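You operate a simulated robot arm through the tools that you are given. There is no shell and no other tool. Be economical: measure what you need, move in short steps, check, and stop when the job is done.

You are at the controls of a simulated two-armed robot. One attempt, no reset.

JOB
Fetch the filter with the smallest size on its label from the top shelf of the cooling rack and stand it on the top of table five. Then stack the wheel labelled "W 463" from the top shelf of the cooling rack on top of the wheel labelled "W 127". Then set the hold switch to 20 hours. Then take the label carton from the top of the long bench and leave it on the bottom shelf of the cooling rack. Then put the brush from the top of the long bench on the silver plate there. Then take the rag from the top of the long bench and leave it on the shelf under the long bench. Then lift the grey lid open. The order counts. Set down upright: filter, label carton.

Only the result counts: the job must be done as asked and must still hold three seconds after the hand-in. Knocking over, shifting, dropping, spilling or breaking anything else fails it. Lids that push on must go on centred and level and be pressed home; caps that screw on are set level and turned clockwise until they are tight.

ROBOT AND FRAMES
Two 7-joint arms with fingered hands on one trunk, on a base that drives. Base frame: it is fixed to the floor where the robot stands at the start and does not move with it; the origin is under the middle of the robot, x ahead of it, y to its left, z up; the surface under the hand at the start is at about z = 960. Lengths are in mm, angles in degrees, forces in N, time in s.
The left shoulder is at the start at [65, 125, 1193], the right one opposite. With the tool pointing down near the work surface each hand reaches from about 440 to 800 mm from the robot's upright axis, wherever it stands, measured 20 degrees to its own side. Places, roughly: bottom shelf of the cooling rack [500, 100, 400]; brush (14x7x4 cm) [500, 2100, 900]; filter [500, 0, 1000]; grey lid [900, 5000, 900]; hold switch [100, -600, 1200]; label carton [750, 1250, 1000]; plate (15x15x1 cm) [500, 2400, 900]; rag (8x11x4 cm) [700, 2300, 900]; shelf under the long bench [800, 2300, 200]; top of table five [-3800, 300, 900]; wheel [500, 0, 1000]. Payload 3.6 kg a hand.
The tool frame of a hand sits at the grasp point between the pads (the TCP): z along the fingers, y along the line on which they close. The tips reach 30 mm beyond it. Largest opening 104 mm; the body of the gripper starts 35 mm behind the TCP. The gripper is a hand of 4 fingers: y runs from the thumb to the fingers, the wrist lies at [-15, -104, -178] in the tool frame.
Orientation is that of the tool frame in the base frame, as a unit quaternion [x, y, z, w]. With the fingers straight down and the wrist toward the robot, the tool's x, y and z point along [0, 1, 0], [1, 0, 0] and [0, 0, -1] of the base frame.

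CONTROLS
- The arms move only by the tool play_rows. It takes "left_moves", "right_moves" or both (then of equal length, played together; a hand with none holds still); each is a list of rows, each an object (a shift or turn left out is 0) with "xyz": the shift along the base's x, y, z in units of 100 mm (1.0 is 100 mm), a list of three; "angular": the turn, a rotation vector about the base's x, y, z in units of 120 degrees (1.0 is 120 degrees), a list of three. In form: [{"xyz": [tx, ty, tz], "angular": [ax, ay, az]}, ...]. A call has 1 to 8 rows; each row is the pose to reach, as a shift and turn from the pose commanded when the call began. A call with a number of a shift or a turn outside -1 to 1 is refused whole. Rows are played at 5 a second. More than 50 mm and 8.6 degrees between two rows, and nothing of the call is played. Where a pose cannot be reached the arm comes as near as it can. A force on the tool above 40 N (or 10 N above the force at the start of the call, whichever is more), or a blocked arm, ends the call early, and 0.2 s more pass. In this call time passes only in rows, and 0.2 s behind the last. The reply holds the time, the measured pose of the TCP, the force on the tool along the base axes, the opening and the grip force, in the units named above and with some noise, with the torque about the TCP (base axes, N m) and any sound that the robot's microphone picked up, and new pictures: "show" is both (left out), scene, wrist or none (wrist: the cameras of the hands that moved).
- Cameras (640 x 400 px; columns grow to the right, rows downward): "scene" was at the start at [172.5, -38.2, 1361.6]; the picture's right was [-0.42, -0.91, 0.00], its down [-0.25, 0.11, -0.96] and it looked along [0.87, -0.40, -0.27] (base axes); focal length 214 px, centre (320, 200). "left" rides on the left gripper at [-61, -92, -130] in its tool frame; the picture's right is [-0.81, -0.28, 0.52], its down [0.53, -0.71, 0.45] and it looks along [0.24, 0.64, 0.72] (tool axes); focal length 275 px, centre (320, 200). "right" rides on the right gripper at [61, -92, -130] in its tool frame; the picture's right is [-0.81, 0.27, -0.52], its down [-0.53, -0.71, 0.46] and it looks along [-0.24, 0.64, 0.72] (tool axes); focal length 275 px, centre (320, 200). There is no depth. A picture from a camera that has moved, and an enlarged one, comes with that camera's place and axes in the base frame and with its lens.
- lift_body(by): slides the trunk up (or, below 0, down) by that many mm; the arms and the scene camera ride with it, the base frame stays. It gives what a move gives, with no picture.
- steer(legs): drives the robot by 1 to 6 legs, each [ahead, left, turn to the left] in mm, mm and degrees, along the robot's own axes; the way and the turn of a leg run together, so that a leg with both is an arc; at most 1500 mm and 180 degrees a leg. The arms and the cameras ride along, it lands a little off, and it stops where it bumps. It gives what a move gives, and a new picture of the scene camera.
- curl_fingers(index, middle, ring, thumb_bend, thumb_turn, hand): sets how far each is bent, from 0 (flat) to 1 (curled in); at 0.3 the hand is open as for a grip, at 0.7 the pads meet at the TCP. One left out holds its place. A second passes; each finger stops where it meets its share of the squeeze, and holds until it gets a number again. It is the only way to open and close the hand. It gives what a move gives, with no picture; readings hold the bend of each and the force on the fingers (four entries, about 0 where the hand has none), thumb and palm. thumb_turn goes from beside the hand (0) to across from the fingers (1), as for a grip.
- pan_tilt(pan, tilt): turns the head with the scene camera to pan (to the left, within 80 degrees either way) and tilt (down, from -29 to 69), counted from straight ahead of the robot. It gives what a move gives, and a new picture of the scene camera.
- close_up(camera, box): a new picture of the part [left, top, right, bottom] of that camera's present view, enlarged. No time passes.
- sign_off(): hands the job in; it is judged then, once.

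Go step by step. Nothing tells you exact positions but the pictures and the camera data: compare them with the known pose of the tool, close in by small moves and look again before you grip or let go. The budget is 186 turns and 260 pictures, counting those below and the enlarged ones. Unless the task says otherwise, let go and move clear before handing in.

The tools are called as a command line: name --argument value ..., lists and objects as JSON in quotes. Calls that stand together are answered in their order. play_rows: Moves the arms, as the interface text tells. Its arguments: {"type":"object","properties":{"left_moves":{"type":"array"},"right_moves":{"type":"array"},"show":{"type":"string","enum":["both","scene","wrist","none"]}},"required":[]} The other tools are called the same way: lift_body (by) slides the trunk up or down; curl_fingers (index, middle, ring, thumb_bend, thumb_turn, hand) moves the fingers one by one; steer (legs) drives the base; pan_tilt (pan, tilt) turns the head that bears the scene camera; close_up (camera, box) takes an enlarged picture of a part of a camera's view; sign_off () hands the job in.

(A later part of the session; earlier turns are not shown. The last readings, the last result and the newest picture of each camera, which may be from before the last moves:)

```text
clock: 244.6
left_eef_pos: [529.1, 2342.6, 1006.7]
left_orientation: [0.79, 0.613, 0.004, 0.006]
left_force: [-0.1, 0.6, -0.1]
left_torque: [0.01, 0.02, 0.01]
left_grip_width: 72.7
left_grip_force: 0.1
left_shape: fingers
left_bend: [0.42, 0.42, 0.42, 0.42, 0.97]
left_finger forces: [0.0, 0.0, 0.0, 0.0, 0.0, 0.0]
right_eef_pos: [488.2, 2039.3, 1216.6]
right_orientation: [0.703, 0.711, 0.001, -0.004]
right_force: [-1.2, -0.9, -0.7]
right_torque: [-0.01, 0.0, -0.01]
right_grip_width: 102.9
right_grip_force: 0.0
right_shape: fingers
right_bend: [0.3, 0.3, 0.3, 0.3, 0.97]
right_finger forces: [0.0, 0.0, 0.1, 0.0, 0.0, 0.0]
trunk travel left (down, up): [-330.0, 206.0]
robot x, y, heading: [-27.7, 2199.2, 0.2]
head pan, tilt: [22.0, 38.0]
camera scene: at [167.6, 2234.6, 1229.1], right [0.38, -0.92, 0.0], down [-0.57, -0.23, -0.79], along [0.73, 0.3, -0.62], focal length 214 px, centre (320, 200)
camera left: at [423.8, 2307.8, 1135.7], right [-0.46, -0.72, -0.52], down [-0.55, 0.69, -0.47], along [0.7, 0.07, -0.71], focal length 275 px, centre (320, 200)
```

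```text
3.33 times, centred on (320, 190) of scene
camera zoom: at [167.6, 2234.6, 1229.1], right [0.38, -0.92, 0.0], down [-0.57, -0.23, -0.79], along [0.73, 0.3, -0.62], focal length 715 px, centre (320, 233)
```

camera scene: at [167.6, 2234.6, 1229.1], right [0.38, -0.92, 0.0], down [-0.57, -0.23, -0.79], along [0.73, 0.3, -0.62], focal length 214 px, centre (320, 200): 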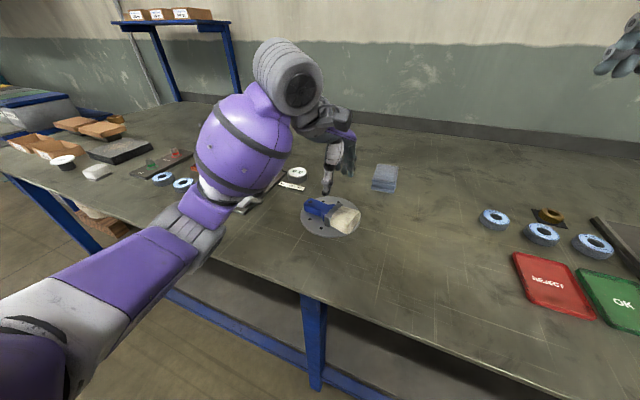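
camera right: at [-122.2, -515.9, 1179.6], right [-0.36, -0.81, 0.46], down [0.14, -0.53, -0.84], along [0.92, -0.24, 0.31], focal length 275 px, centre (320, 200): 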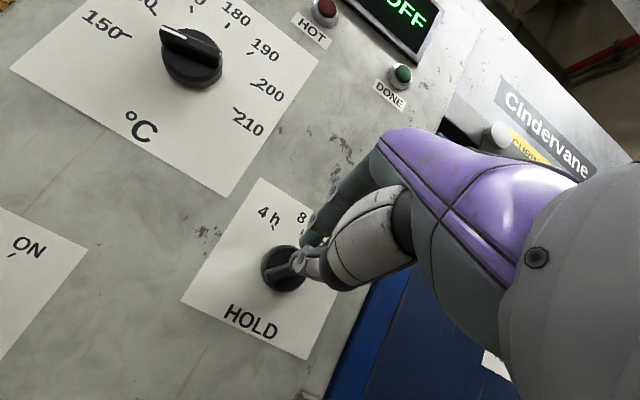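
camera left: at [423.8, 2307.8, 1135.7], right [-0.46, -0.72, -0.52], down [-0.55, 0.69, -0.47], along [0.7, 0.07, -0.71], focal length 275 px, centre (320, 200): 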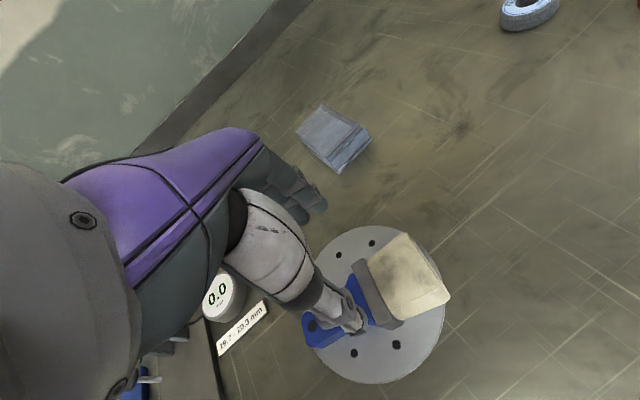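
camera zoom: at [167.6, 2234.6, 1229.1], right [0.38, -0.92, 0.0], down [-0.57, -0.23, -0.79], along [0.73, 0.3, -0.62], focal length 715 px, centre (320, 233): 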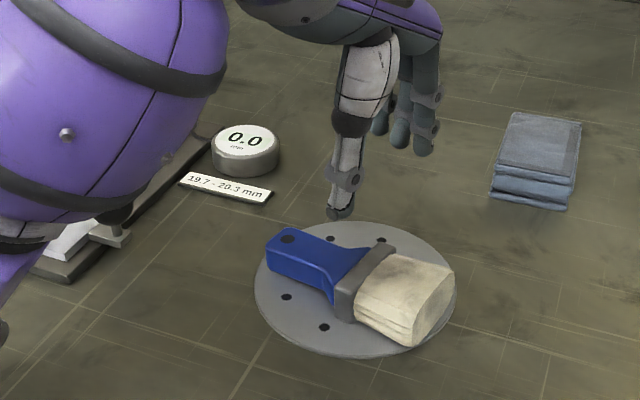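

The brush lies on the plate. Now the rag: centre about [736, 2262], ~110 mm along x. I'll open the left hand wider, square its yaw, and move the base closer.

steer --legs '[[85, -65, 0]]'

curl_fingers --hand "left" --index 0.15 --middle 0.15 --ring 0.15 --thumb_bend 0.18

play_rows --left_moves '[{"xyz": [0.33, -0.02, 0.1], "angular": [0, 0, 0.05]}, {"xyz": [0.66, -0.05, 0.1], "angular": [0, 0, 0.1]}, {"xyz": [1.0, -0.1, 0.0], "angular": [0, 0, 0.14]}]' --show "both"

```text
clock: 245.8
left_eef_pos: [616.8, 2279.7, 1006.5]
left_orientation: [0.791, 0.612, 0.005, 0.007]
left_force: [0.2, 0.2, -0.8]
left_torque: [0.01, 0.01, 0.0]
left_grip_width: 72.5
left_grip_force: 0.0
left_shape: fingers
left_bend: [0.42, 0.42, 0.42, 0.42, 0.97]
left_finger forces: [0.1, 0.0, 0.0, 0.0, 0.0, 0.1]
right_eef_pos: [573.5, 1976.2, 1218.5]
right_orientation: [0.703, 0.711, 0.001, -0.006]
right_force: [-0.6, -0.4, -0.6]
right_torque: [-0.03, 0.01, -0.01]
right_grip_width: 102.7
right_grip_force: 0.1
right_shape: fingers
right_bend: [0.3, 0.3, 0.3, 0.3, 0.97]
right_finger forces: [0.0, 0.0, 0.1, 0.0, 0.0, 0.0]
trunk travel left (down, up): [-330.0, 206.0]
robot x, y, heading: [60.2, 2135.6, 0.2]
head pan, tilt: [22.0, 38.0]
camera scene: at [253.5, 2169.8, 1229.0], right [0.38, -0.92, 0.0], down [-0.57, -0.23, -0.79], along [0.73, 0.3, -0.62], focal length 214 px, centre (320, 200)
```

scene: 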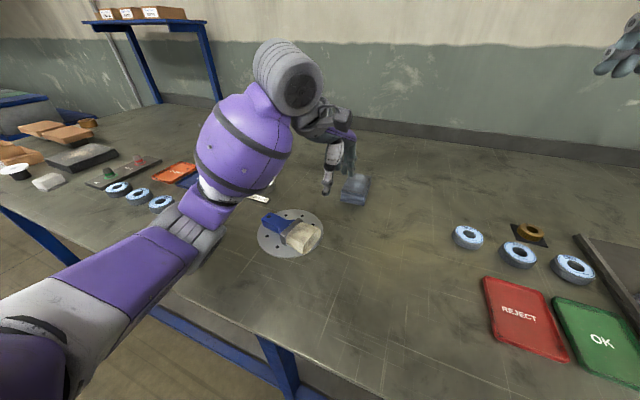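

```text
clock: 246.8
left_eef_pos: [615.8, 2278.5, 1006.2]
left_orientation: [0.791, 0.612, 0.004, 0.008]
left_force: [-0.1, 0.9, 0.4]
left_torque: [0.0, -0.01, 0.03]
left_grip_width: 133.4
left_grip_force: 0.1
left_shape: fingers
left_bend: [0.15, 0.15, 0.15, 0.18, 0.97]
left_finger forces: [0.0, 0.0, 0.0, 0.1, 0.0, 0.0]
right_eef_pos: [574.5, 1975.3, 1218.5]
right_orientation: [0.702, 0.712, 0.001, -0.005]
right_force: [-0.3, 0.4, -0.4]
right_torque: [0.03, -0.01, -0.01]
right_grip_width: 103.0
right_grip_force: 0.1
right_shape: fingers
right_bend: [0.3, 0.3, 0.3, 0.3, 0.97]
right_finger forces: [0.1, 0.0, 0.1, 0.0, 0.0, 0.0]
trunk travel left (down, up): [-330.0, 206.0]
robot x, y, heading: [61.2, 2138.3, 0.2]
head pan, tilt: [22.0, 38.0]
```

```text
clock: 247.7
left_eef_pos: [717.0, 2268.4, 1007.0]
left_orientation: [0.692, 0.722, 0.006, 0.006]
left_force: [0.8, -0.4, -0.1]
left_torque: [0.01, 0.0, 0.01]
left_grip_width: 133.7
left_grip_force: 0.1
left_shape: fingers
left_bend: [0.15, 0.15, 0.15, 0.18, 0.97]
left_finger forces: [0.0, 0.0, 0.1, 0.1, 0.0, 0.0]
right_eef_pos: [573.3, 1975.5, 1218.2]
right_orientation: [0.703, 0.711, 0.001, -0.005]
right_force: [-0.1, -1.3, 0.0]
right_torque: [0.02, 0.02, 0.04]
right_grip_width: 103.0
right_grip_force: 0.1
right_shape: fingers
right_bend: [0.3, 0.3, 0.3, 0.3, 0.97]
right_finger forces: [0.1, 0.1, 0.0, 0.0, 0.0, 0.0]
trunk travel left (down, up): [-330.0, 206.0]
robot x, y, heading: [56.6, 2137.4, 0.5]
head pan, tilt: [22.0, 38.0]
camera scene: at [253.5, 2169.8, 1229.0], right [0.38, -0.92, 0.0], down [-0.57, -0.23, -0.79], along [0.73, 0.3, -0.62], focal length 214 px, centre (320, 200)
camera left: at [625.0, 2203.3, 1135.8], right [-0.23, -0.82, -0.52], down [-0.73, 0.5, -0.47], along [0.65, 0.27, -0.71], focal length 275 px, centre (320, 200)
```

scene: 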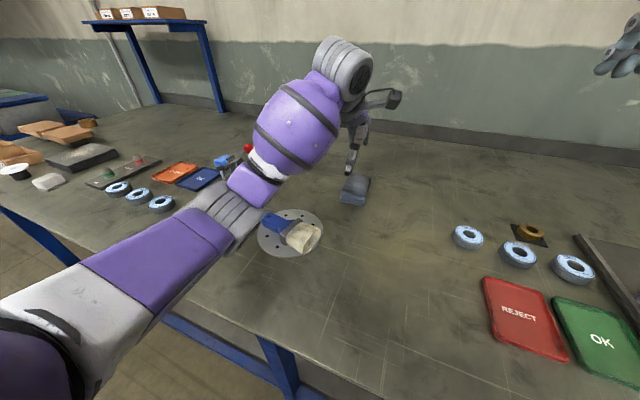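
left: 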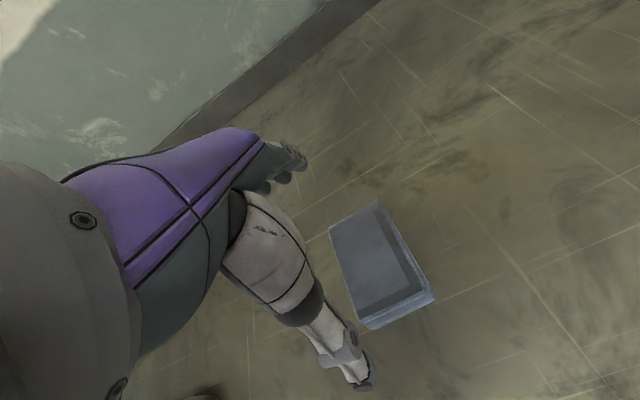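

play_rows --left_moves '[{"xyz": [0.24, -0.1, -0.2]}, {"xyz": [0.24, -0.1, -0.5]}, {"xyz": [0.24, -0.1, -0.65]}]' --show "wrist"

close_up --camera "scene" --box '[300, 100, 420, 230]'

```text
clock: 248.4
left_eef_pos: [739.9, 2259.2, 941.8]
left_orientation: [0.693, 0.721, 0.005, 0.006]
left_force: [-0.1, -0.1, -0.4]
left_torque: [0.03, -0.01, 0.0]
left_grip_width: 133.6
left_grip_force: 0.0
left_shape: fingers
left_bend: [0.15, 0.15, 0.15, 0.18, 0.97]
left_finger forces: [0.0, 0.0, 0.1, 0.0, 0.0, 0.0]
right_eef_pos: [573.6, 1975.4, 1218.1]
right_orientation: [0.703, 0.712, 0.001, -0.005]
right_force: [-0.4, -0.4, 0.3]
right_torque: [-0.02, 0.0, -0.02]
right_grip_width: 103.0
right_grip_force: 0.1
right_shape: fingers
right_bend: [0.3, 0.3, 0.3, 0.3, 0.97]
right_finger forces: [0.0, 0.0, 0.0, 0.1, 0.0, 0.1]
trunk travel left (down, up): [-330.0, 206.0]
robot x, y, heading: [58.1, 2137.5, 0.6]
head pan, tilt: [22.0, 38.0]
camera left: at [648.5, 2194.5, 1070.5], right [-0.23, -0.82, -0.52], down [-0.73, 0.5, -0.47], along [0.65, 0.27, -0.71], focal length 275 px, centre (320, 200)
```

left: 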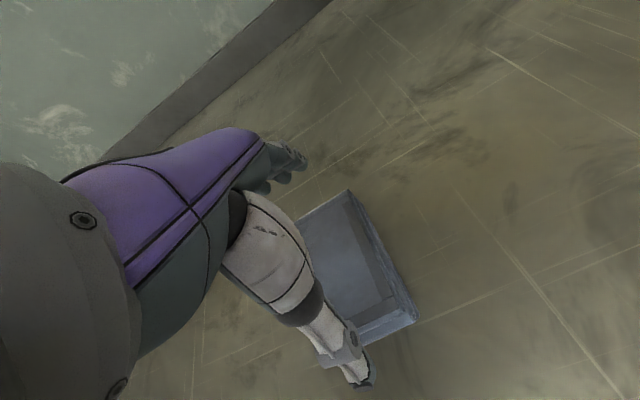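

```text
3.08 times, centred on (360, 165) of scene
camera zoom: at [253.2, 2170.1, 1229.1], right [0.38, -0.92, 0.0], down [-0.57, -0.23, -0.79], along [0.73, 0.3, -0.62], focal length 660 px, centre (197, 308)
```

zoom: 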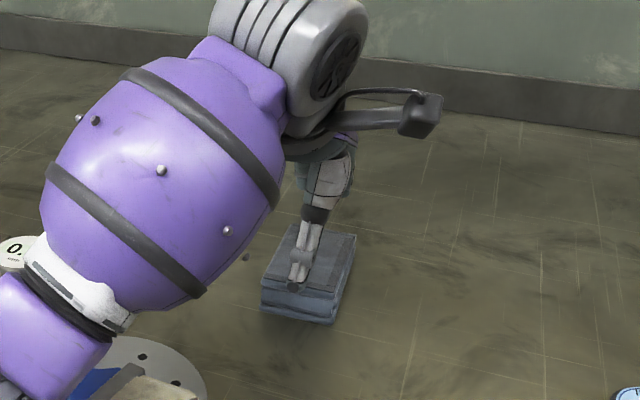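

play_rows --left_moves '[{"xyz": [0, 0, -0.2]}, {"xyz": [0, 0, -0.35]}, {"xyz": [0, 0, -0.41]}]' --show "none"

curl_fingers --hand "left" --index 0.5 --middle 0.5 --ring 0.5 --thumb_bend 0.5

play_rows --left_moves '[{"xyz": [0, 0, 0.3]}, {"xyz": [0, 0, 0.6]}]' --show "both"

```text
clock: 249.2
left_eef_pos: [739.8, 2259.2, 900.6]
left_orientation: [0.693, 0.721, 0.006, 0.006]
left_force: [-1.2, -0.9, 0.3]
left_torque: [-0.02, 0.04, 0.0]
left_grip_width: 134.4
left_grip_force: 0.0
left_shape: fingers
left_bend: [0.15, 0.15, 0.15, 0.18, 0.97]
left_finger forces: [0.1, 0.0, 0.0, 0.0, 0.7, 0.0]
right_eef_pos: [574.3, 1974.4, 1217.9]
right_orientation: [0.703, 0.711, 0.001, -0.005]
right_force: [-0.6, 0.0, -0.5]
right_torque: [0.0, -0.01, -0.02]
right_grip_width: 103.1
right_grip_force: 0.0
right_shape: fingers
right_bend: [0.3, 0.3, 0.3, 0.3, 0.97]
right_finger forces: [0.0, 0.1, 0.0, 0.0, 0.0, 0.0]
trunk travel left (down, up): [-330.0, 206.0]
robot x, y, heading: [62.4, 2135.9, 0.5]
head pan, tilt: [22.0, 38.0]
```

```text
clock: 250.2
left_eef_pos: [739.8, 2259.0, 903.3]
left_orientation: [0.693, 0.721, 0.007, 0.008]
left_force: [4.3, -1.6, 13.3]
left_torque: [0.14, -0.84, -0.14]
left_grip_width: 119.2
left_grip_force: 30.4
left_shape: fingers
left_bend: [0.22, 0.26, 0.3, 0.31, 0.95]
left_finger forces: [13.0, 9.1, 11.3, 0.1, 27.1, 0.0]
right_eef_pos: [572.9, 1973.7, 1218.7]
right_orientation: [0.703, 0.711, 0.001, -0.006]
right_force: [0.2, -1.2, 0.0]
right_torque: [0.0, 0.0, 0.0]
right_grip_width: 103.1
right_grip_force: 0.1
right_shape: fingers
right_bend: [0.3, 0.3, 0.3, 0.3, 0.97]
right_finger forces: [0.1, 0.1, 0.1, 0.0, 0.1, 0.0]
trunk travel left (down, up): [-330.0, 206.0]
robot x, y, heading: [63.0, 2133.9, 0.4]
head pan, tilt: [22.0, 38.0]
```

```text
clock: 250.8
left_eef_pos: [739.0, 2259.8, 959.5]
left_orientation: [0.692, 0.722, 0.004, 0.006]
left_force: [-0.6, -0.3, -0.6]
left_torque: [0.01, 0.0, 0.0]
left_grip_width: 118.7
left_grip_force: 28.5
left_shape: fingers
left_bend: [0.22, 0.26, 0.3, 0.31, 0.94]
left_finger forces: [9.9, 8.5, 10.0, 0.1, 28.5, 0.0]
right_eef_pos: [572.8, 1974.7, 1218.1]
right_orientation: [0.703, 0.711, 0.001, -0.005]
right_force: [-0.1, 0.1, -0.1]
right_torque: [0.03, -0.02, 0.02]
right_grip_width: 102.8
right_grip_force: 0.1
right_shape: fingers
right_bend: [0.3, 0.3, 0.3, 0.3, 0.97]
right_finger forces: [0.0, 0.1, 0.0, 0.0, 0.0, 0.0]
trunk travel left (down, up): [-330.0, 206.0]
robot x, y, heading: [61.2, 2138.6, 0.2]
head pan, tilt: [22.0, 38.0]
camera scene: at [252.8, 2170.2, 1229.1], right [0.38, -0.92, 0.0], down [-0.57, -0.23, -0.79], along [0.73, 0.3, -0.62], focal length 214 px, centre (320, 200)
camera left: at [647.1, 2194.3, 1088.3], right [-0.23, -0.82, -0.52], down [-0.73, 0.5, -0.47], along [0.64, 0.27, -0.72], focal length 275 px, centre (320, 200)
```

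scene: 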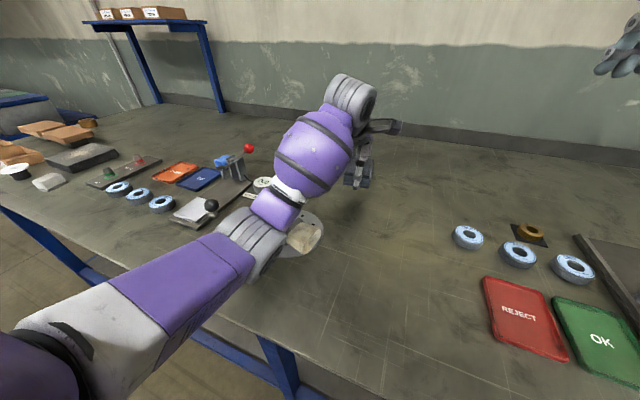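
left: 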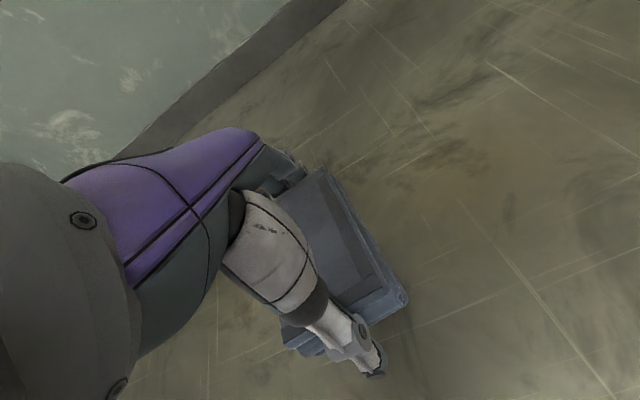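

The rag is held. I'll raise a bit more to clear the brush, back away, then lower the trunk for the under-bench shelf.

play_rows --left_moves '[{"xyz": [0, -0.1, 0.35]}, {"xyz": [-0.2, -0.2, 0.7]}]' --show "none"

steer --legs '[[-600, -80, 0]]'

lift_body --by -325

pan_tilt --pan 10 --tilt 30

```text
clock: 251.4
left_eef_pos: [717.7, 2238.0, 1031.2]
left_orientation: [0.692, 0.721, 0.006, 0.006]
left_force: [-0.4, 0.4, 0.6]
left_torque: [0.01, 0.01, 0.01]
left_grip_width: 119.0
left_grip_force: 27.8
left_shape: fingers
left_bend: [0.22, 0.26, 0.3, 0.31, 0.94]
left_finger forces: [9.7, 8.5, 10.0, 0.1, 28.6, 0.1]
right_eef_pos: [573.5, 1975.0, 1217.2]
right_orientation: [0.703, 0.711, 0.001, -0.006]
right_force: [-0.3, -0.1, 0.1]
right_torque: [-0.03, -0.02, 0.0]
right_grip_width: 103.0
right_grip_force: 0.0
right_shape: fingers
right_bend: [0.3, 0.3, 0.3, 0.3, 0.97]
right_finger forces: [0.0, 0.0, 0.0, 0.1, 0.1, 0.0]
trunk travel left (down, up): [-330.0, 206.0]
robot x, y, heading: [63.9, 2132.7, 0.2]
head pan, tilt: [22.0, 38.0]
```

```text
clock: 254.9
left_eef_pos: [116.2, 2155.3, 1030.1]
left_orientation: [0.694, 0.72, 0.006, 0.006]
left_force: [1.1, 0.3, -0.5]
left_torque: [-0.04, 0.0, -0.01]
left_grip_width: 118.8
left_grip_force: 28.0
left_shape: fingers
left_bend: [0.22, 0.26, 0.3, 0.31, 0.94]
left_finger forces: [9.6, 8.4, 10.0, 0.0, 28.3, 0.0]
right_eef_pos: [-30.4, 1890.6, 1218.3]
right_orientation: [0.703, 0.711, 0.001, -0.005]
right_force: [0.2, 0.5, -0.6]
right_torque: [0.0, -0.01, -0.01]
right_grip_width: 102.9
right_grip_force: 0.1
right_shape: fingers
right_bend: [0.3, 0.3, 0.3, 0.3, 0.97]
right_finger forces: [0.1, 0.1, 0.0, 0.0, 0.0, 0.0]
trunk travel left (down, up): [-330.0, 206.0]
robot x, y, heading: [-542.9, 2052.9, 0.1]
head pan, tilt: [22.0, 38.0]
camera scene: at [-350.3, 2087.0, 1229.1], right [0.38, -0.93, 0.0], down [-0.57, -0.23, -0.79], along [0.73, 0.3, -0.62], focal length 214 px, centre (320, 200)
```

scene: 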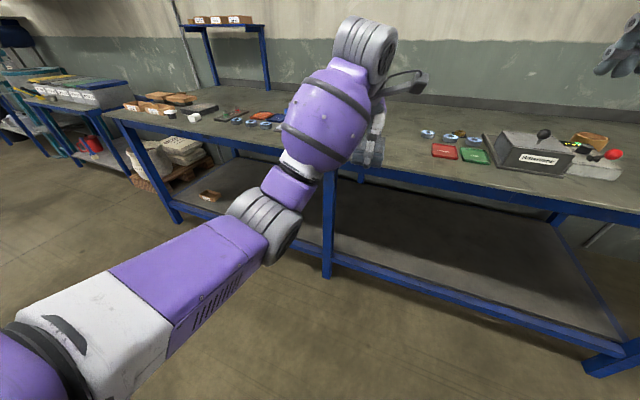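

```text
clock: 258.1
left_eef_pos: [115.8, 2153.9, 705.8]
left_orientation: [0.693, 0.721, 0.005, 0.006]
left_force: [0.6, 1.0, -0.9]
left_torque: [0.0, -0.01, -0.02]
left_grip_width: 118.6
left_grip_force: 28.0
left_shape: fingers
left_bend: [0.22, 0.26, 0.3, 0.31, 0.94]
left_finger forces: [9.4, 8.6, 9.9, 0.0, 28.4, 0.0]
right_eef_pos: [-30.7, 1890.6, 892.8]
right_orientation: [0.704, 0.711, 0.002, -0.005]
right_force: [-0.3, 0.6, -0.2]
right_torque: [0.01, 0.02, 0.02]
right_grip_width: 103.2
right_grip_force: 0.0
right_shape: fingers
right_bend: [0.3, 0.3, 0.3, 0.3, 0.97]
right_finger forces: [0.0, 0.0, 0.1, 0.0, 0.0, 0.0]
trunk travel left (down, up): [-5.0, 531.0]
robot x, y, heading: [-545.5, 2051.1, 0.1]
head pan, tilt: [22.0, 38.0]
```

```text
clock: 258.8
left_eef_pos: [117.4, 2154.7, 705.6]
left_orientation: [0.693, 0.721, 0.005, 0.006]
left_force: [-0.6, 0.3, -1.1]
left_torque: [0.0, 0.0, -0.04]
left_grip_width: 118.6
left_grip_force: 28.2
left_shape: fingers
left_bend: [0.22, 0.26, 0.3, 0.31, 0.94]
left_finger forces: [9.4, 8.5, 9.9, 0.1, 28.5, 0.1]
right_eef_pos: [-29.6, 1891.1, 892.5]
right_orientation: [0.703, 0.711, 0.0, -0.005]
right_force: [-0.6, -0.6, 0.9]
right_torque: [-0.01, 0.0, -0.02]
right_grip_width: 102.9
right_grip_force: 0.0
right_shape: fingers
right_bend: [0.3, 0.3, 0.3, 0.3, 0.97]
right_finger forces: [0.0, 0.1, 0.0, 0.0, 0.1, 0.0]
trunk travel left (down, up): [-5.0, 531.0]
robot x, y, heading: [-541.3, 2054.4, 0.2]
head pan, tilt: [10.0, 30.0]
camera scene: at [-245.4, 2070.8, 909.4], right [0.18, -0.98, 0.0], down [-0.49, -0.09, -0.87], along [0.85, 0.15, -0.5], focal length 214 px, centre (320, 200)
```

scene: 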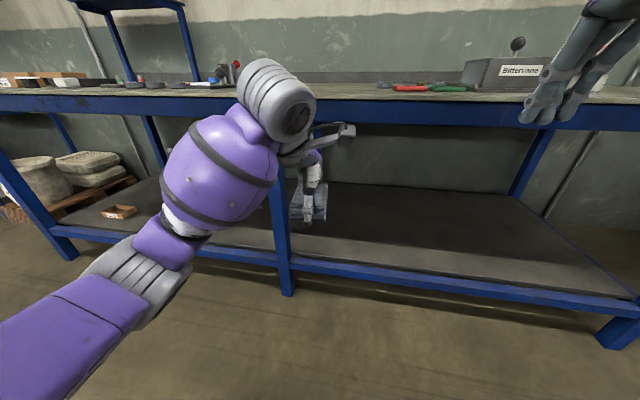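

play_rows --left_moves '[{"xyz": [0, 0, -0.35]}, {"xyz": [0, 0, -0.7]}, {"xyz": [0, 0, -1.0]}]' --right_moves '[{"xyz": [-0.2, 0, 0.15]}, {"xyz": [-0.4, 0, 0.3]}, {"xyz": [-0.6, 0, 0.4]}]' --show "none"

play_rows --left_moves '[{"xyz": [0, 0, -0.35]}, {"xyz": [0, 0, -0.7]}, {"xyz": [0, 0, -1.0]}]' --right_moves '[{"xyz": [-0.3, 0, 0.15]}, {"xyz": [-0.6, 0, 0.3]}, {"xyz": [-0.9, 0, 0.4]}]' --show "none"

play_rows --left_moves '[{"xyz": [0, 0, -0.35]}, {"xyz": [0, 0, -0.7]}, {"xyz": [0, 0, -1.0]}]' --show "none"

play_rows --left_moves '[{"xyz": [0, 0, -0.35]}, {"xyz": [0, 0, -0.6]}]' --show "both"

```text
clock: 259.6
left_eef_pos: [116.5, 2154.4, 605.6]
left_orientation: [0.693, 0.721, 0.006, 0.006]
left_force: [0.1, -0.9, -0.1]
left_torque: [-0.01, 0.01, -0.03]
left_grip_width: 118.3
left_grip_force: 27.9
left_shape: fingers
left_bend: [0.22, 0.26, 0.3, 0.31, 0.94]
left_finger forces: [8.9, 8.6, 10.1, 0.0, 28.4, 0.0]
right_eef_pos: [-90.3, 1891.8, 932.6]
right_orientation: [0.704, 0.71, 0.001, -0.006]
right_force: [0.0, 0.1, 0.5]
right_torque: [0.0, 0.01, -0.01]
right_grip_width: 103.1
right_grip_force: 0.0
right_shape: fingers
right_bend: [0.3, 0.3, 0.3, 0.3, 0.97]
right_finger forces: [0.1, 0.0, 0.0, 0.0, 0.0, 0.0]
trunk travel left (down, up): [-5.0, 531.0]
robot x, y, heading: [-543.5, 2051.3, 0.3]
head pan, tilt: [10.0, 30.0]
```

```text
clock: 260.4
left_eef_pos: [114.9, 2153.9, 505.8]
left_orientation: [0.694, 0.72, 0.006, 0.007]
left_force: [0.3, 1.0, 0.0]
left_torque: [-0.02, 0.02, 0.02]
left_grip_width: 118.2
left_grip_force: 27.7
left_shape: fingers
left_bend: [0.22, 0.26, 0.3, 0.31, 0.94]
left_finger forces: [9.0, 8.7, 9.8, 0.0, 28.1, 0.0]
right_eef_pos: [-180.8, 1891.1, 972.1]
right_orientation: [0.704, 0.71, 0.001, -0.006]
right_force: [0.1, 0.6, 0.7]
right_torque: [0.02, -0.01, -0.01]
right_grip_width: 102.9
right_grip_force: 0.0
right_shape: fingers
right_bend: [0.3, 0.3, 0.3, 0.3, 0.97]
right_finger forces: [0.0, 0.1, 0.1, 0.0, 0.0, 0.0]
trunk travel left (down, up): [-5.0, 531.0]
robot x, y, heading: [-544.0, 2055.7, 0.3]
head pan, tilt: [10.0, 30.0]
```

```text
clock: 261.2
left_eef_pos: [118.2, 2154.5, 403.8]
left_orientation: [0.694, 0.72, 0.006, 0.006]
left_force: [-0.4, 0.0, -0.5]
left_torque: [0.01, 0.0, 0.0]
left_grip_width: 117.9
left_grip_force: 28.0
left_shape: fingers
left_bend: [0.23, 0.26, 0.31, 0.31, 0.94]
left_finger forces: [8.8, 8.6, 9.9, 0.0, 27.8, 0.0]
right_eef_pos: [-180.6, 1891.1, 972.5]
right_orientation: [0.704, 0.71, 0.001, -0.005]
right_force: [-0.3, 0.3, -0.3]
right_torque: [0.07, 0.0, 0.01]
right_grip_width: 102.9
right_grip_force: 0.0
right_shape: fingers
right_bend: [0.3, 0.3, 0.3, 0.3, 0.97]
right_finger forces: [0.1, 0.0, 0.1, 0.0, 0.0, 0.0]
trunk travel left (down, up): [-5.0, 531.0]
robot x, y, heading: [-545.0, 2050.3, 0.1]
head pan, tilt: [10.0, 30.0]
```

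```text
clock: 261.8
left_eef_pos: [116.6, 2154.4, 342.9]
left_orientation: [0.693, 0.721, 0.006, 0.007]
left_force: [0.4, -0.3, -0.1]
left_torque: [0.02, -0.01, 0.01]
left_grip_width: 117.8
left_grip_force: 27.9
left_shape: fingers
left_bend: [0.23, 0.26, 0.31, 0.31, 0.94]
left_finger forces: [9.0, 8.6, 9.9, 0.0, 27.5, 0.0]
right_eef_pos: [-180.9, 1891.5, 972.3]
right_orientation: [0.704, 0.71, 0.0, -0.006]
right_force: [-0.4, -0.7, 0.0]
right_torque: [0.0, -0.02, 0.0]
right_grip_width: 103.1
right_grip_force: 0.1
right_shape: fingers
right_bend: [0.3, 0.3, 0.3, 0.3, 0.97]
right_finger forces: [0.0, 0.0, 0.0, 0.0, 0.0, 0.0]
trunk travel left (down, up): [-5.0, 531.0]
robot x, y, heading: [-543.8, 2055.3, 0.0]
head pan, tilt: [10.0, 30.0]
camera scene: at [-245.4, 2070.7, 909.4], right [0.18, -0.98, 0.0], down [-0.49, -0.09, -0.87], along [0.85, 0.15, -0.5], focal length 214 px, centre (320, 200)
camera left: at [25.0, 2090.0, 472.8], right [-0.24, -0.82, -0.52], down [-0.72, 0.51, -0.47], along [0.65, 0.27, -0.71], focal length 275 px, centre (320, 200)
```

scene: 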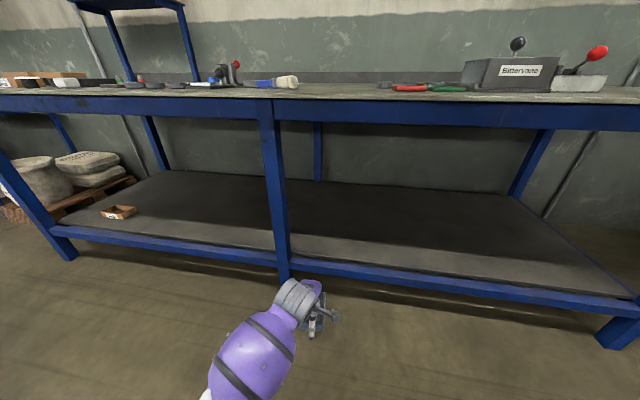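
left: 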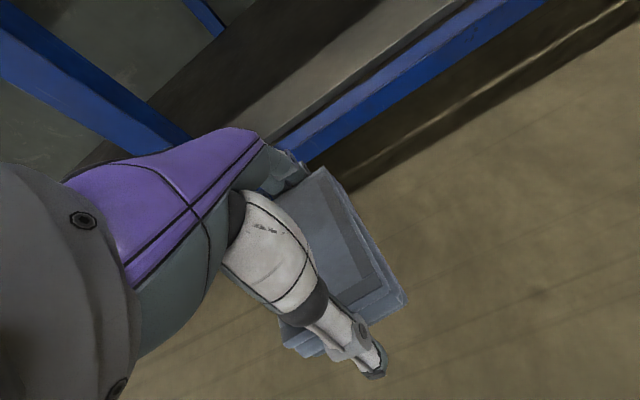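

The shelf front rail top looks to be around z 275–285. I'll raise the rag a bit and drive in.

play_rows --left_moves '[{"xyz": [0, 0, 0.35]}]' --show "none"

steer --legs '[[200, -60, 0], [185, 0, 0]]'

close_up --camera "left" --box '[0, 0, 640, 400]'

```text
clock: 262.2
left_eef_pos: [116.3, 2153.6, 380.5]
left_orientation: [0.693, 0.72, 0.006, 0.006]
left_force: [-0.2, 0.0, -0.5]
left_torque: [-0.03, 0.03, 0.04]
left_grip_width: 117.7
left_grip_force: 27.2
left_shape: fingers
left_bend: [0.23, 0.26, 0.31, 0.31, 0.94]
left_finger forces: [8.9, 8.7, 9.8, 0.0, 27.6, 0.0]
right_eef_pos: [-179.5, 1890.3, 973.2]
right_orientation: [0.704, 0.71, 0.001, -0.004]
right_force: [-0.3, 0.3, 0.4]
right_torque: [0.01, -0.02, -0.03]
right_grip_width: 103.1
right_grip_force: 0.1
right_shape: fingers
right_bend: [0.3, 0.3, 0.3, 0.3, 0.97]
right_finger forces: [0.0, 0.1, 0.0, 0.1, 0.0, 0.0]
trunk travel left (down, up): [-5.0, 531.0]
robot x, y, heading: [-544.6, 2053.1, 0.1]
head pan, tilt: [10.0, 30.0]
```

```text
clock: 265.0
left_eef_pos: [504.1, 2095.2, 378.7]
left_orientation: [0.693, 0.721, 0.005, 0.006]
left_force: [0.2, 0.2, -0.8]
left_torque: [-0.01, -0.01, 0.0]
left_grip_width: 118.0
left_grip_force: 27.6
left_shape: fingers
left_bend: [0.23, 0.26, 0.31, 0.31, 0.94]
left_finger forces: [8.8, 8.6, 9.8, 0.0, 27.4, 0.0]
right_eef_pos: [208.0, 1831.8, 973.1]
right_orientation: [0.704, 0.71, 0.001, -0.005]
right_force: [0.2, 0.2, -0.2]
right_torque: [-0.01, 0.04, -0.02]
right_grip_width: 102.8
right_grip_force: 0.1
right_shape: fingers
right_bend: [0.3, 0.3, 0.3, 0.3, 0.97]
right_finger forces: [0.0, 0.0, 0.0, 0.0, 0.0, 0.1]
trunk travel left (down, up): [-5.0, 531.0]
robot x, y, heading: [-156.1, 1992.7, 0.4]
head pan, tilt: [10.0, 30.0]
camera scene: at [142.1, 2011.4, 909.4], right [0.18, -0.98, 0.0], down [-0.49, -0.09, -0.87], along [0.85, 0.15, -0.5], focal length 214 px, centre (320, 200)
```

scene: 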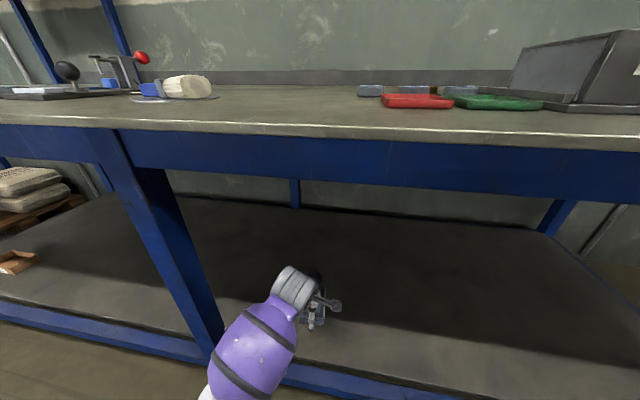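

```text
1.00 times, centred on (320, 200) of left (not enlarged: the box is as wide or as high as the picture)
camera zoom: at [412.3, 2030.2, 508.4], right [-0.24, -0.82, -0.52], down [-0.73, 0.5, -0.47], along [0.65, 0.27, -0.71], focal length 275 px, centre (320, 200)
```

zoom: 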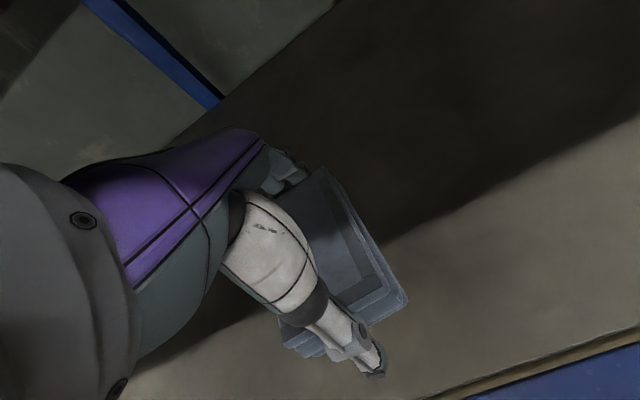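

play_rows --left_moves '[{"xyz": [0, 0, -0.25]}, {"xyz": [0, 0, -0.45]}, {"xyz": [0, 0, -0.55]}, {"xyz": [0, 0, -0.63]}, {"xyz": [0, 0, -0.7]}, {"xyz": [0, 0, -0.77]}, {"xyz": [0, 0, -0.84]}, {"xyz": [0, 0, -0.9]}]' --show "wrist"

```text
clock: 266.8
left_eef_pos: [503.9, 2094.8, 289.9]
left_orientation: [0.693, 0.721, 0.004, 0.006]
left_force: [0.5, 0.7, -0.8]
left_torque: [0.04, 0.02, 0.01]
left_grip_width: 117.7
left_grip_force: 27.4
left_shape: fingers
left_bend: [0.23, 0.26, 0.31, 0.31, 0.94]
left_finger forces: [8.7, 8.5, 9.9, 0.0, 27.2, 0.0]
right_eef_pos: [206.7, 1832.7, 973.0]
right_orientation: [0.704, 0.71, 0.002, -0.004]
right_force: [-0.1, -0.5, -0.1]
right_torque: [0.04, -0.01, -0.03]
right_grip_width: 103.1
right_grip_force: 0.0
right_shape: fingers
right_bend: [0.3, 0.3, 0.3, 0.3, 0.97]
right_finger forces: [0.1, 0.0, 0.0, 0.0, 0.0, 0.1]
trunk travel left (down, up): [-5.0, 531.0]
robot x, y, heading: [-153.8, 1990.7, -0.1]
head pan, tilt: [10.0, 30.0]
camera left: at [412.3, 2030.7, 418.5], right [-0.24, -0.82, -0.52], down [-0.73, 0.5, -0.47], along [0.65, 0.27, -0.71], focal length 275 px, centre (320, 200)
```

left: 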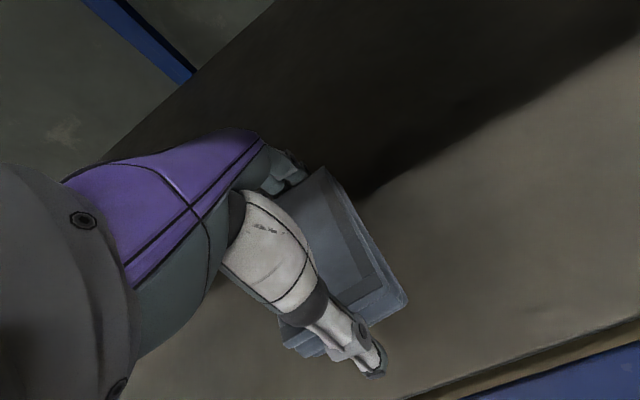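

play_rows --left_moves '[{"xyz": [0, 0, -0.07]}, {"xyz": [0, 0, -0.14]}, {"xyz": [0, 0, -0.21]}, {"xyz": [0, 0, -0.28]}, {"xyz": [0, 0, -0.35]}, {"xyz": [0, 0, -0.42]}, {"xyz": [0, 0, -0.49]}, {"xyz": [0, 0, -0.56]}]' --show "wrist"

```text
clock: 267.8
left_eef_pos: [510.9, 2094.0, 273.1]
left_orientation: [0.693, 0.72, 0.011, 0.017]
left_force: [-5.2, -0.5, 16.4]
left_torque: [-0.05, -0.1, 0.01]
left_grip_width: 119.6
left_grip_force: 28.6
left_shape: fingers
left_bend: [0.23, 0.33, 0.31, 0.31, 0.94]
left_finger forces: [10.4, 7.4, 8.7, 0.1, 31.5, 0.0]
right_eef_pos: [205.5, 1832.4, 973.6]
right_orientation: [0.704, 0.71, 0.002, -0.005]
right_force: [0.6, 1.1, 0.2]
right_torque: [-0.01, 0.0, 0.05]
right_grip_width: 103.1
right_grip_force: 0.0
right_shape: fingers
right_bend: [0.3, 0.3, 0.3, 0.3, 0.97]
right_finger forces: [0.1, 0.0, 0.0, 0.1, 0.0, 0.0]
trunk travel left (down, up): [-5.0, 531.0]
robot x, y, heading: [-154.8, 1998.7, 0.3]
head pan, tilt: [10.0, 30.0]
stopped in row 5 (left hand): the force on the tool passed its limit at 47 N (the readings are from after the stop); the commanded pose is now the measured one
camera left: at [415.2, 2029.5, 399.4], right [-0.22, -0.82, -0.52], down [-0.71, 0.5, -0.49], along [0.66, 0.26, -0.7], focal length 275 px, centre (320, 200)
```

left: 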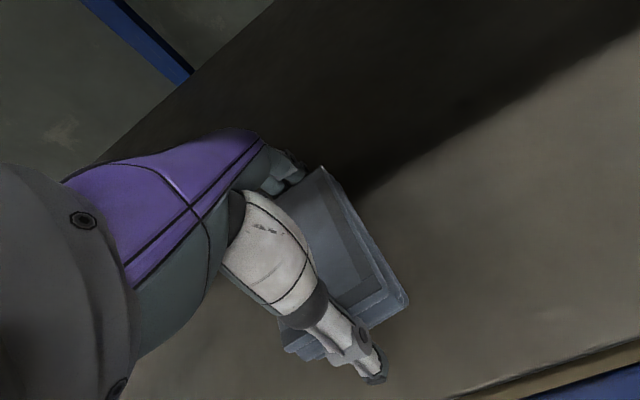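

Contact with the shelf. Releasing and rising clear.

curl_fingers --hand "left" --index 0.1 --middle 0.1 --ring 0.1 --thumb_bend 0.13

play_rows --left_moves '[{"xyz": [0, 0, 0.3]}, {"xyz": [0, 0, 0.7]}, {"xyz": [0, 0, 1.0]}]' --show "wrist"

```text
clock: 268.8
left_eef_pos: [507.2, 2093.8, 268.9]
left_orientation: [0.693, 0.72, 0.008, 0.013]
left_force: [-0.1, -0.6, 0.0]
left_torque: [0.0, -0.01, 0.01]
left_grip_width: 143.7
left_grip_force: 0.0
left_shape: fingers
left_bend: [0.1, 0.1, 0.1, 0.13, 0.97]
left_finger forces: [0.0, 0.1, 0.0, 0.0, 0.0, 0.0]
right_eef_pos: [207.2, 1832.3, 972.5]
right_orientation: [0.704, 0.71, 0.001, -0.005]
right_force: [0.7, -0.7, -0.4]
right_torque: [-0.01, -0.01, -0.01]
right_grip_width: 102.8
right_grip_force: 0.1
right_shape: fingers
right_bend: [0.3, 0.3, 0.3, 0.3, 0.97]
right_finger forces: [0.0, 0.0, 0.0, 0.0, 0.1, 0.0]
trunk travel left (down, up): [-5.0, 531.0]
robot x, y, heading: [-157.5, 1993.3, 0.1]
head pan, tilt: [10.0, 30.0]
```

```text
clock: 269.6
left_eef_pos: [508.3, 2093.3, 368.8]
left_orientation: [0.694, 0.72, 0.009, 0.013]
left_force: [0.5, 0.3, 0.2]
left_torque: [-0.02, 0.0, 0.0]
left_grip_width: 143.7
left_grip_force: 0.1
left_shape: fingers
left_bend: [0.1, 0.1, 0.1, 0.13, 0.97]
left_finger forces: [0.0, 0.0, 0.1, 0.0, 0.1, 0.1]
right_eef_pos: [206.7, 1833.2, 972.5]
right_orientation: [0.703, 0.712, 0.001, -0.004]
right_force: [-1.2, 0.3, 0.3]
right_torque: [0.02, 0.03, 0.0]
right_grip_width: 102.8
right_grip_force: 0.0
right_shape: fingers
right_bend: [0.3, 0.3, 0.3, 0.3, 0.97]
right_finger forces: [0.0, 0.0, 0.0, 0.0, 0.0, 0.1]
trunk travel left (down, up): [-5.0, 531.0]
robot x, y, heading: [-154.2, 1992.6, 0.4]
head pan, tilt: [10.0, 30.0]
camera left: at [414.0, 2029.5, 498.2], right [-0.23, -0.82, -0.52], down [-0.72, 0.5, -0.48], along [0.66, 0.26, -0.71], focal length 275 px, centre (320, 200)
```

left: 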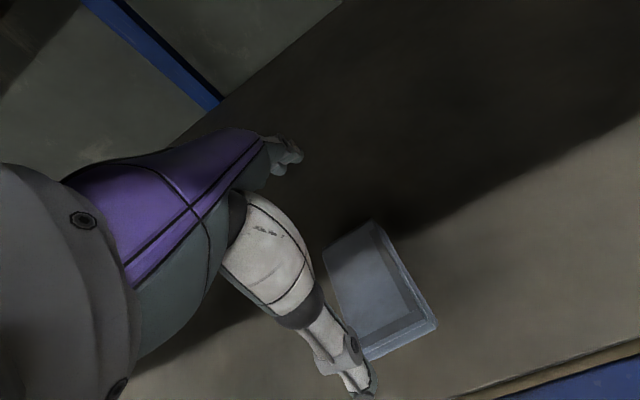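

The rag is placed. Now the grey lid at [900, 5000]: I'll back out, raise the trunk and look to the left.

steer --legs '[[-550, 0, 0]]'

lift_body --by 325

pan_tilt --pan 65 --tilt 15

```text
clock: 272.8
left_eef_pos: [-43.7, 2092.4, 369.1]
left_orientation: [0.693, 0.721, 0.01, 0.013]
left_force: [0.3, -1.1, -0.5]
left_torque: [0.01, -0.01, 0.0]
left_grip_width: 143.7
left_grip_force: 0.0
left_shape: fingers
left_bend: [0.1, 0.1, 0.1, 0.13, 0.97]
left_finger forces: [0.1, 0.0, 0.0, 0.1, 0.0, 0.1]
right_eef_pos: [-344.8, 1829.1, 972.9]
right_orientation: [0.703, 0.712, 0.001, -0.005]
right_force: [0.6, 0.6, -0.2]
right_torque: [0.0, 0.01, 0.04]
right_grip_width: 102.9
right_grip_force: 0.1
right_shape: fingers
right_bend: [0.3, 0.3, 0.3, 0.3, 0.97]
right_finger forces: [0.0, 0.0, 0.0, 0.0, 0.1, 0.0]
trunk travel left (down, up): [-5.0, 531.0]
robot x, y, heading: [-705.9, 1991.8, 0.0]
head pan, tilt: [10.0, 30.0]
camera scene: at [-409.6, 2009.4, 909.5], right [0.18, -0.98, 0.0], down [-0.49, -0.09, -0.87], along [0.85, 0.16, -0.5], focal length 214 px, centre (320, 200)
```

scene: 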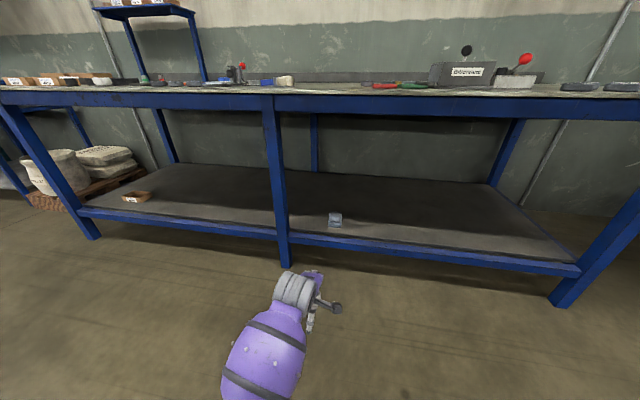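

```text
clock: 276.0
left_eef_pos: [-42.8, 2092.5, 695.1]
left_orientation: [0.693, 0.721, 0.01, 0.013]
left_force: [0.8, 0.5, 0.6]
left_torque: [-0.03, -0.01, -0.02]
left_grip_width: 144.0
left_grip_force: 0.0
left_shape: fingers
left_bend: [0.1, 0.1, 0.1, 0.13, 0.97]
left_finger forces: [0.0, 0.0, 0.0, 0.0, 0.0, 0.1]
right_eef_pos: [-343.8, 1829.3, 1297.4]
right_orientation: [0.703, 0.712, 0.001, -0.005]
right_force: [-0.6, 0.1, 0.8]
right_torque: [0.01, 0.01, -0.01]
right_grip_width: 102.8
right_grip_force: 0.0
right_shape: fingers
right_bend: [0.3, 0.3, 0.3, 0.3, 0.97]
right_finger forces: [0.0, 0.1, 0.1, 0.0, 0.0, 0.1]
trunk travel left (down, up): [-330.0, 206.0]
robot x, y, heading: [-705.3, 1991.1, 0.5]
head pan, tilt: [10.0, 30.0]
```

```text
clock: 277.2
left_eef_pos: [-43.3, 2091.2, 695.1]
left_orientation: [0.693, 0.72, 0.009, 0.013]
left_force: [-0.6, 0.1, -0.1]
left_torque: [-0.01, 0.01, -0.01]
left_grip_width: 143.9
left_grip_force: 0.1
left_shape: fingers
left_bend: [0.1, 0.1, 0.1, 0.13, 0.97]
left_finger forces: [0.0, 0.0, 0.0, 0.0, 0.0, 0.1]
right_eef_pos: [-344.0, 1829.5, 1298.4]
right_orientation: [0.703, 0.712, 0.002, -0.005]
right_force: [0.5, -0.5, -0.5]
right_torque: [0.0, 0.02, 0.0]
right_grip_width: 103.1
right_grip_force: 0.1
right_shape: fingers
right_bend: [0.3, 0.3, 0.3, 0.3, 0.97]
right_finger forces: [0.0, 0.0, 0.0, 0.1, 0.0, 0.1]
trunk travel left (down, up): [-330.0, 206.0]
robot x, y, heading: [-707.6, 1990.1, 0.3]
head pan, tilt: [65.0, 15.0]
camera scene: at [-555.0, 2077.5, 1265.6], right [0.91, -0.42, 0.0], down [-0.11, -0.24, -0.97], along [0.4, 0.88, -0.26], focal length 214 px, centre (320, 200)
```

scene: 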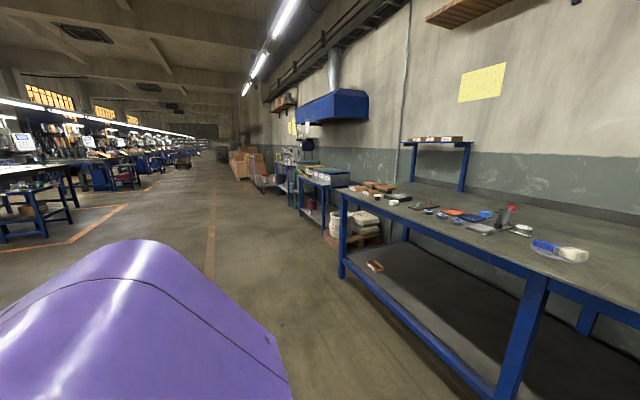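

steer --legs '[[0, 1450, 0], [0, 1350, 0]]'

pan_tilt --pan 10 --tilt 22

```text
clock: 301.7
left_eef_pos: [-103.1, 4903.4, 694.3]
left_orientation: [0.684, 0.729, 0.009, 0.012]
left_force: [0.4, -0.8, 0.2]
left_torque: [0.01, 0.0, 0.02]
left_grip_width: 143.6
left_grip_force: 0.1
left_shape: fingers
left_bend: [0.1, 0.1, 0.1, 0.13, 0.97]
left_finger forces: [0.1, 0.0, 0.0, 0.0, 0.1, 0.0]
right_eef_pos: [-397.4, 4634.2, 1296.0]
right_orientation: [0.695, 0.719, 0.001, -0.006]
right_force: [0.1, -0.5, 0.2]
right_torque: [-0.01, 0.02, 0.02]
right_grip_width: 102.9
right_grip_force: 0.2
right_shape: fingers
right_bend: [0.3, 0.3, 0.3, 0.3, 0.97]
right_finger forces: [0.0, 0.0, 0.1, 0.0, 0.0, 0.0]
trunk travel left (down, up): [-330.0, 206.0]
robot x, y, heading: [-766.5, 4788.2, 1.8]
head pan, tilt: [65.0, 15.0]
camera scene: at [-613.5, 4876.9, 1265.6], right [0.92, -0.4, 0.0], down [-0.1, -0.24, -0.97], along [0.38, 0.89, -0.26], focal length 214 px, centre (320, 200)
```

scene: 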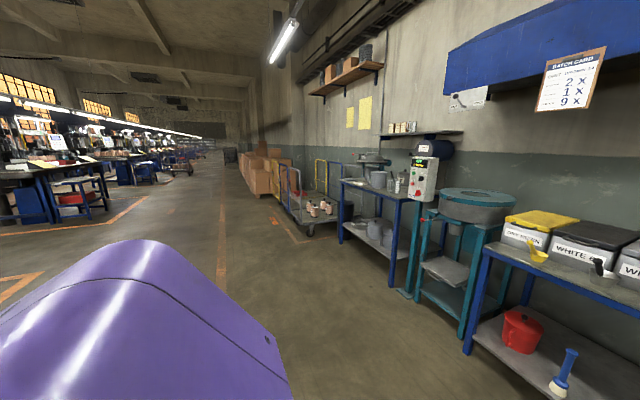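

```text
clock: 303.0
left_eef_pos: [-102.5, 4903.4, 695.2]
left_orientation: [0.684, 0.729, 0.009, 0.013]
left_force: [0.3, -0.1, 1.1]
left_torque: [-0.02, 0.04, 0.03]
left_grip_width: 143.8
left_grip_force: 0.2
left_shape: fingers
left_bend: [0.1, 0.1, 0.1, 0.13, 0.97]
left_finger forces: [0.0, 0.0, 0.1, 0.0, 0.0, 0.0]
right_eef_pos: [-396.9, 4634.6, 1297.4]
right_orientation: [0.695, 0.719, 0.002, -0.005]
right_force: [-0.5, 0.0, -0.1]
right_torque: [0.04, -0.04, -0.01]
right_grip_width: 103.3
right_grip_force: 0.0
right_shape: fingers
right_bend: [0.3, 0.3, 0.3, 0.3, 0.97]
right_finger forces: [0.0, 0.0, 0.0, 0.0, 0.0, 0.0]
trunk travel left (down, up): [-330.0, 206.0]
robot x, y, heading: [-764.4, 4783.8, 1.5]
head pan, tilt: [10.0, 22.0]
camera scene: at [-559.6, 4810.0, 1254.3], right [0.2, -0.98, 0.0], down [-0.37, -0.08, -0.93], along [0.91, 0.19, -0.37], focal length 214 px, centre (320, 200)
```

scene: 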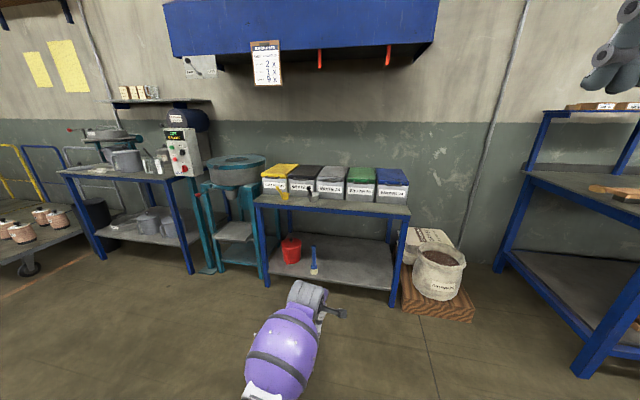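

close_up --camera "scene" --box '[240, 150, 430, 220]'

```text
3.37 times, centred on (335, 185) of scene
camera zoom: at [-559.6, 4810.0, 1254.3], right [0.2, -0.98, 0.0], down [-0.37, -0.08, -0.93], along [0.91, 0.19, -0.37], focal length 722 px, centre (270, 250)
```

zoom: 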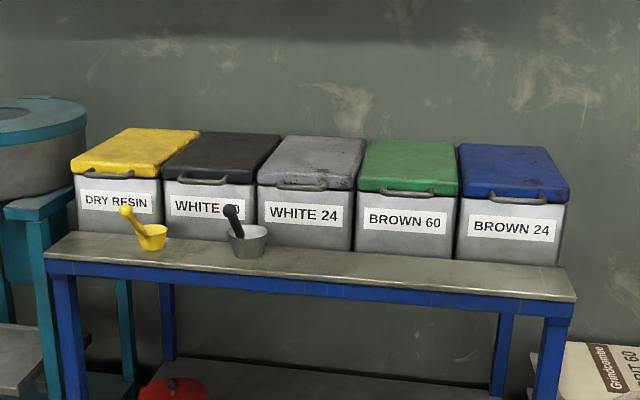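

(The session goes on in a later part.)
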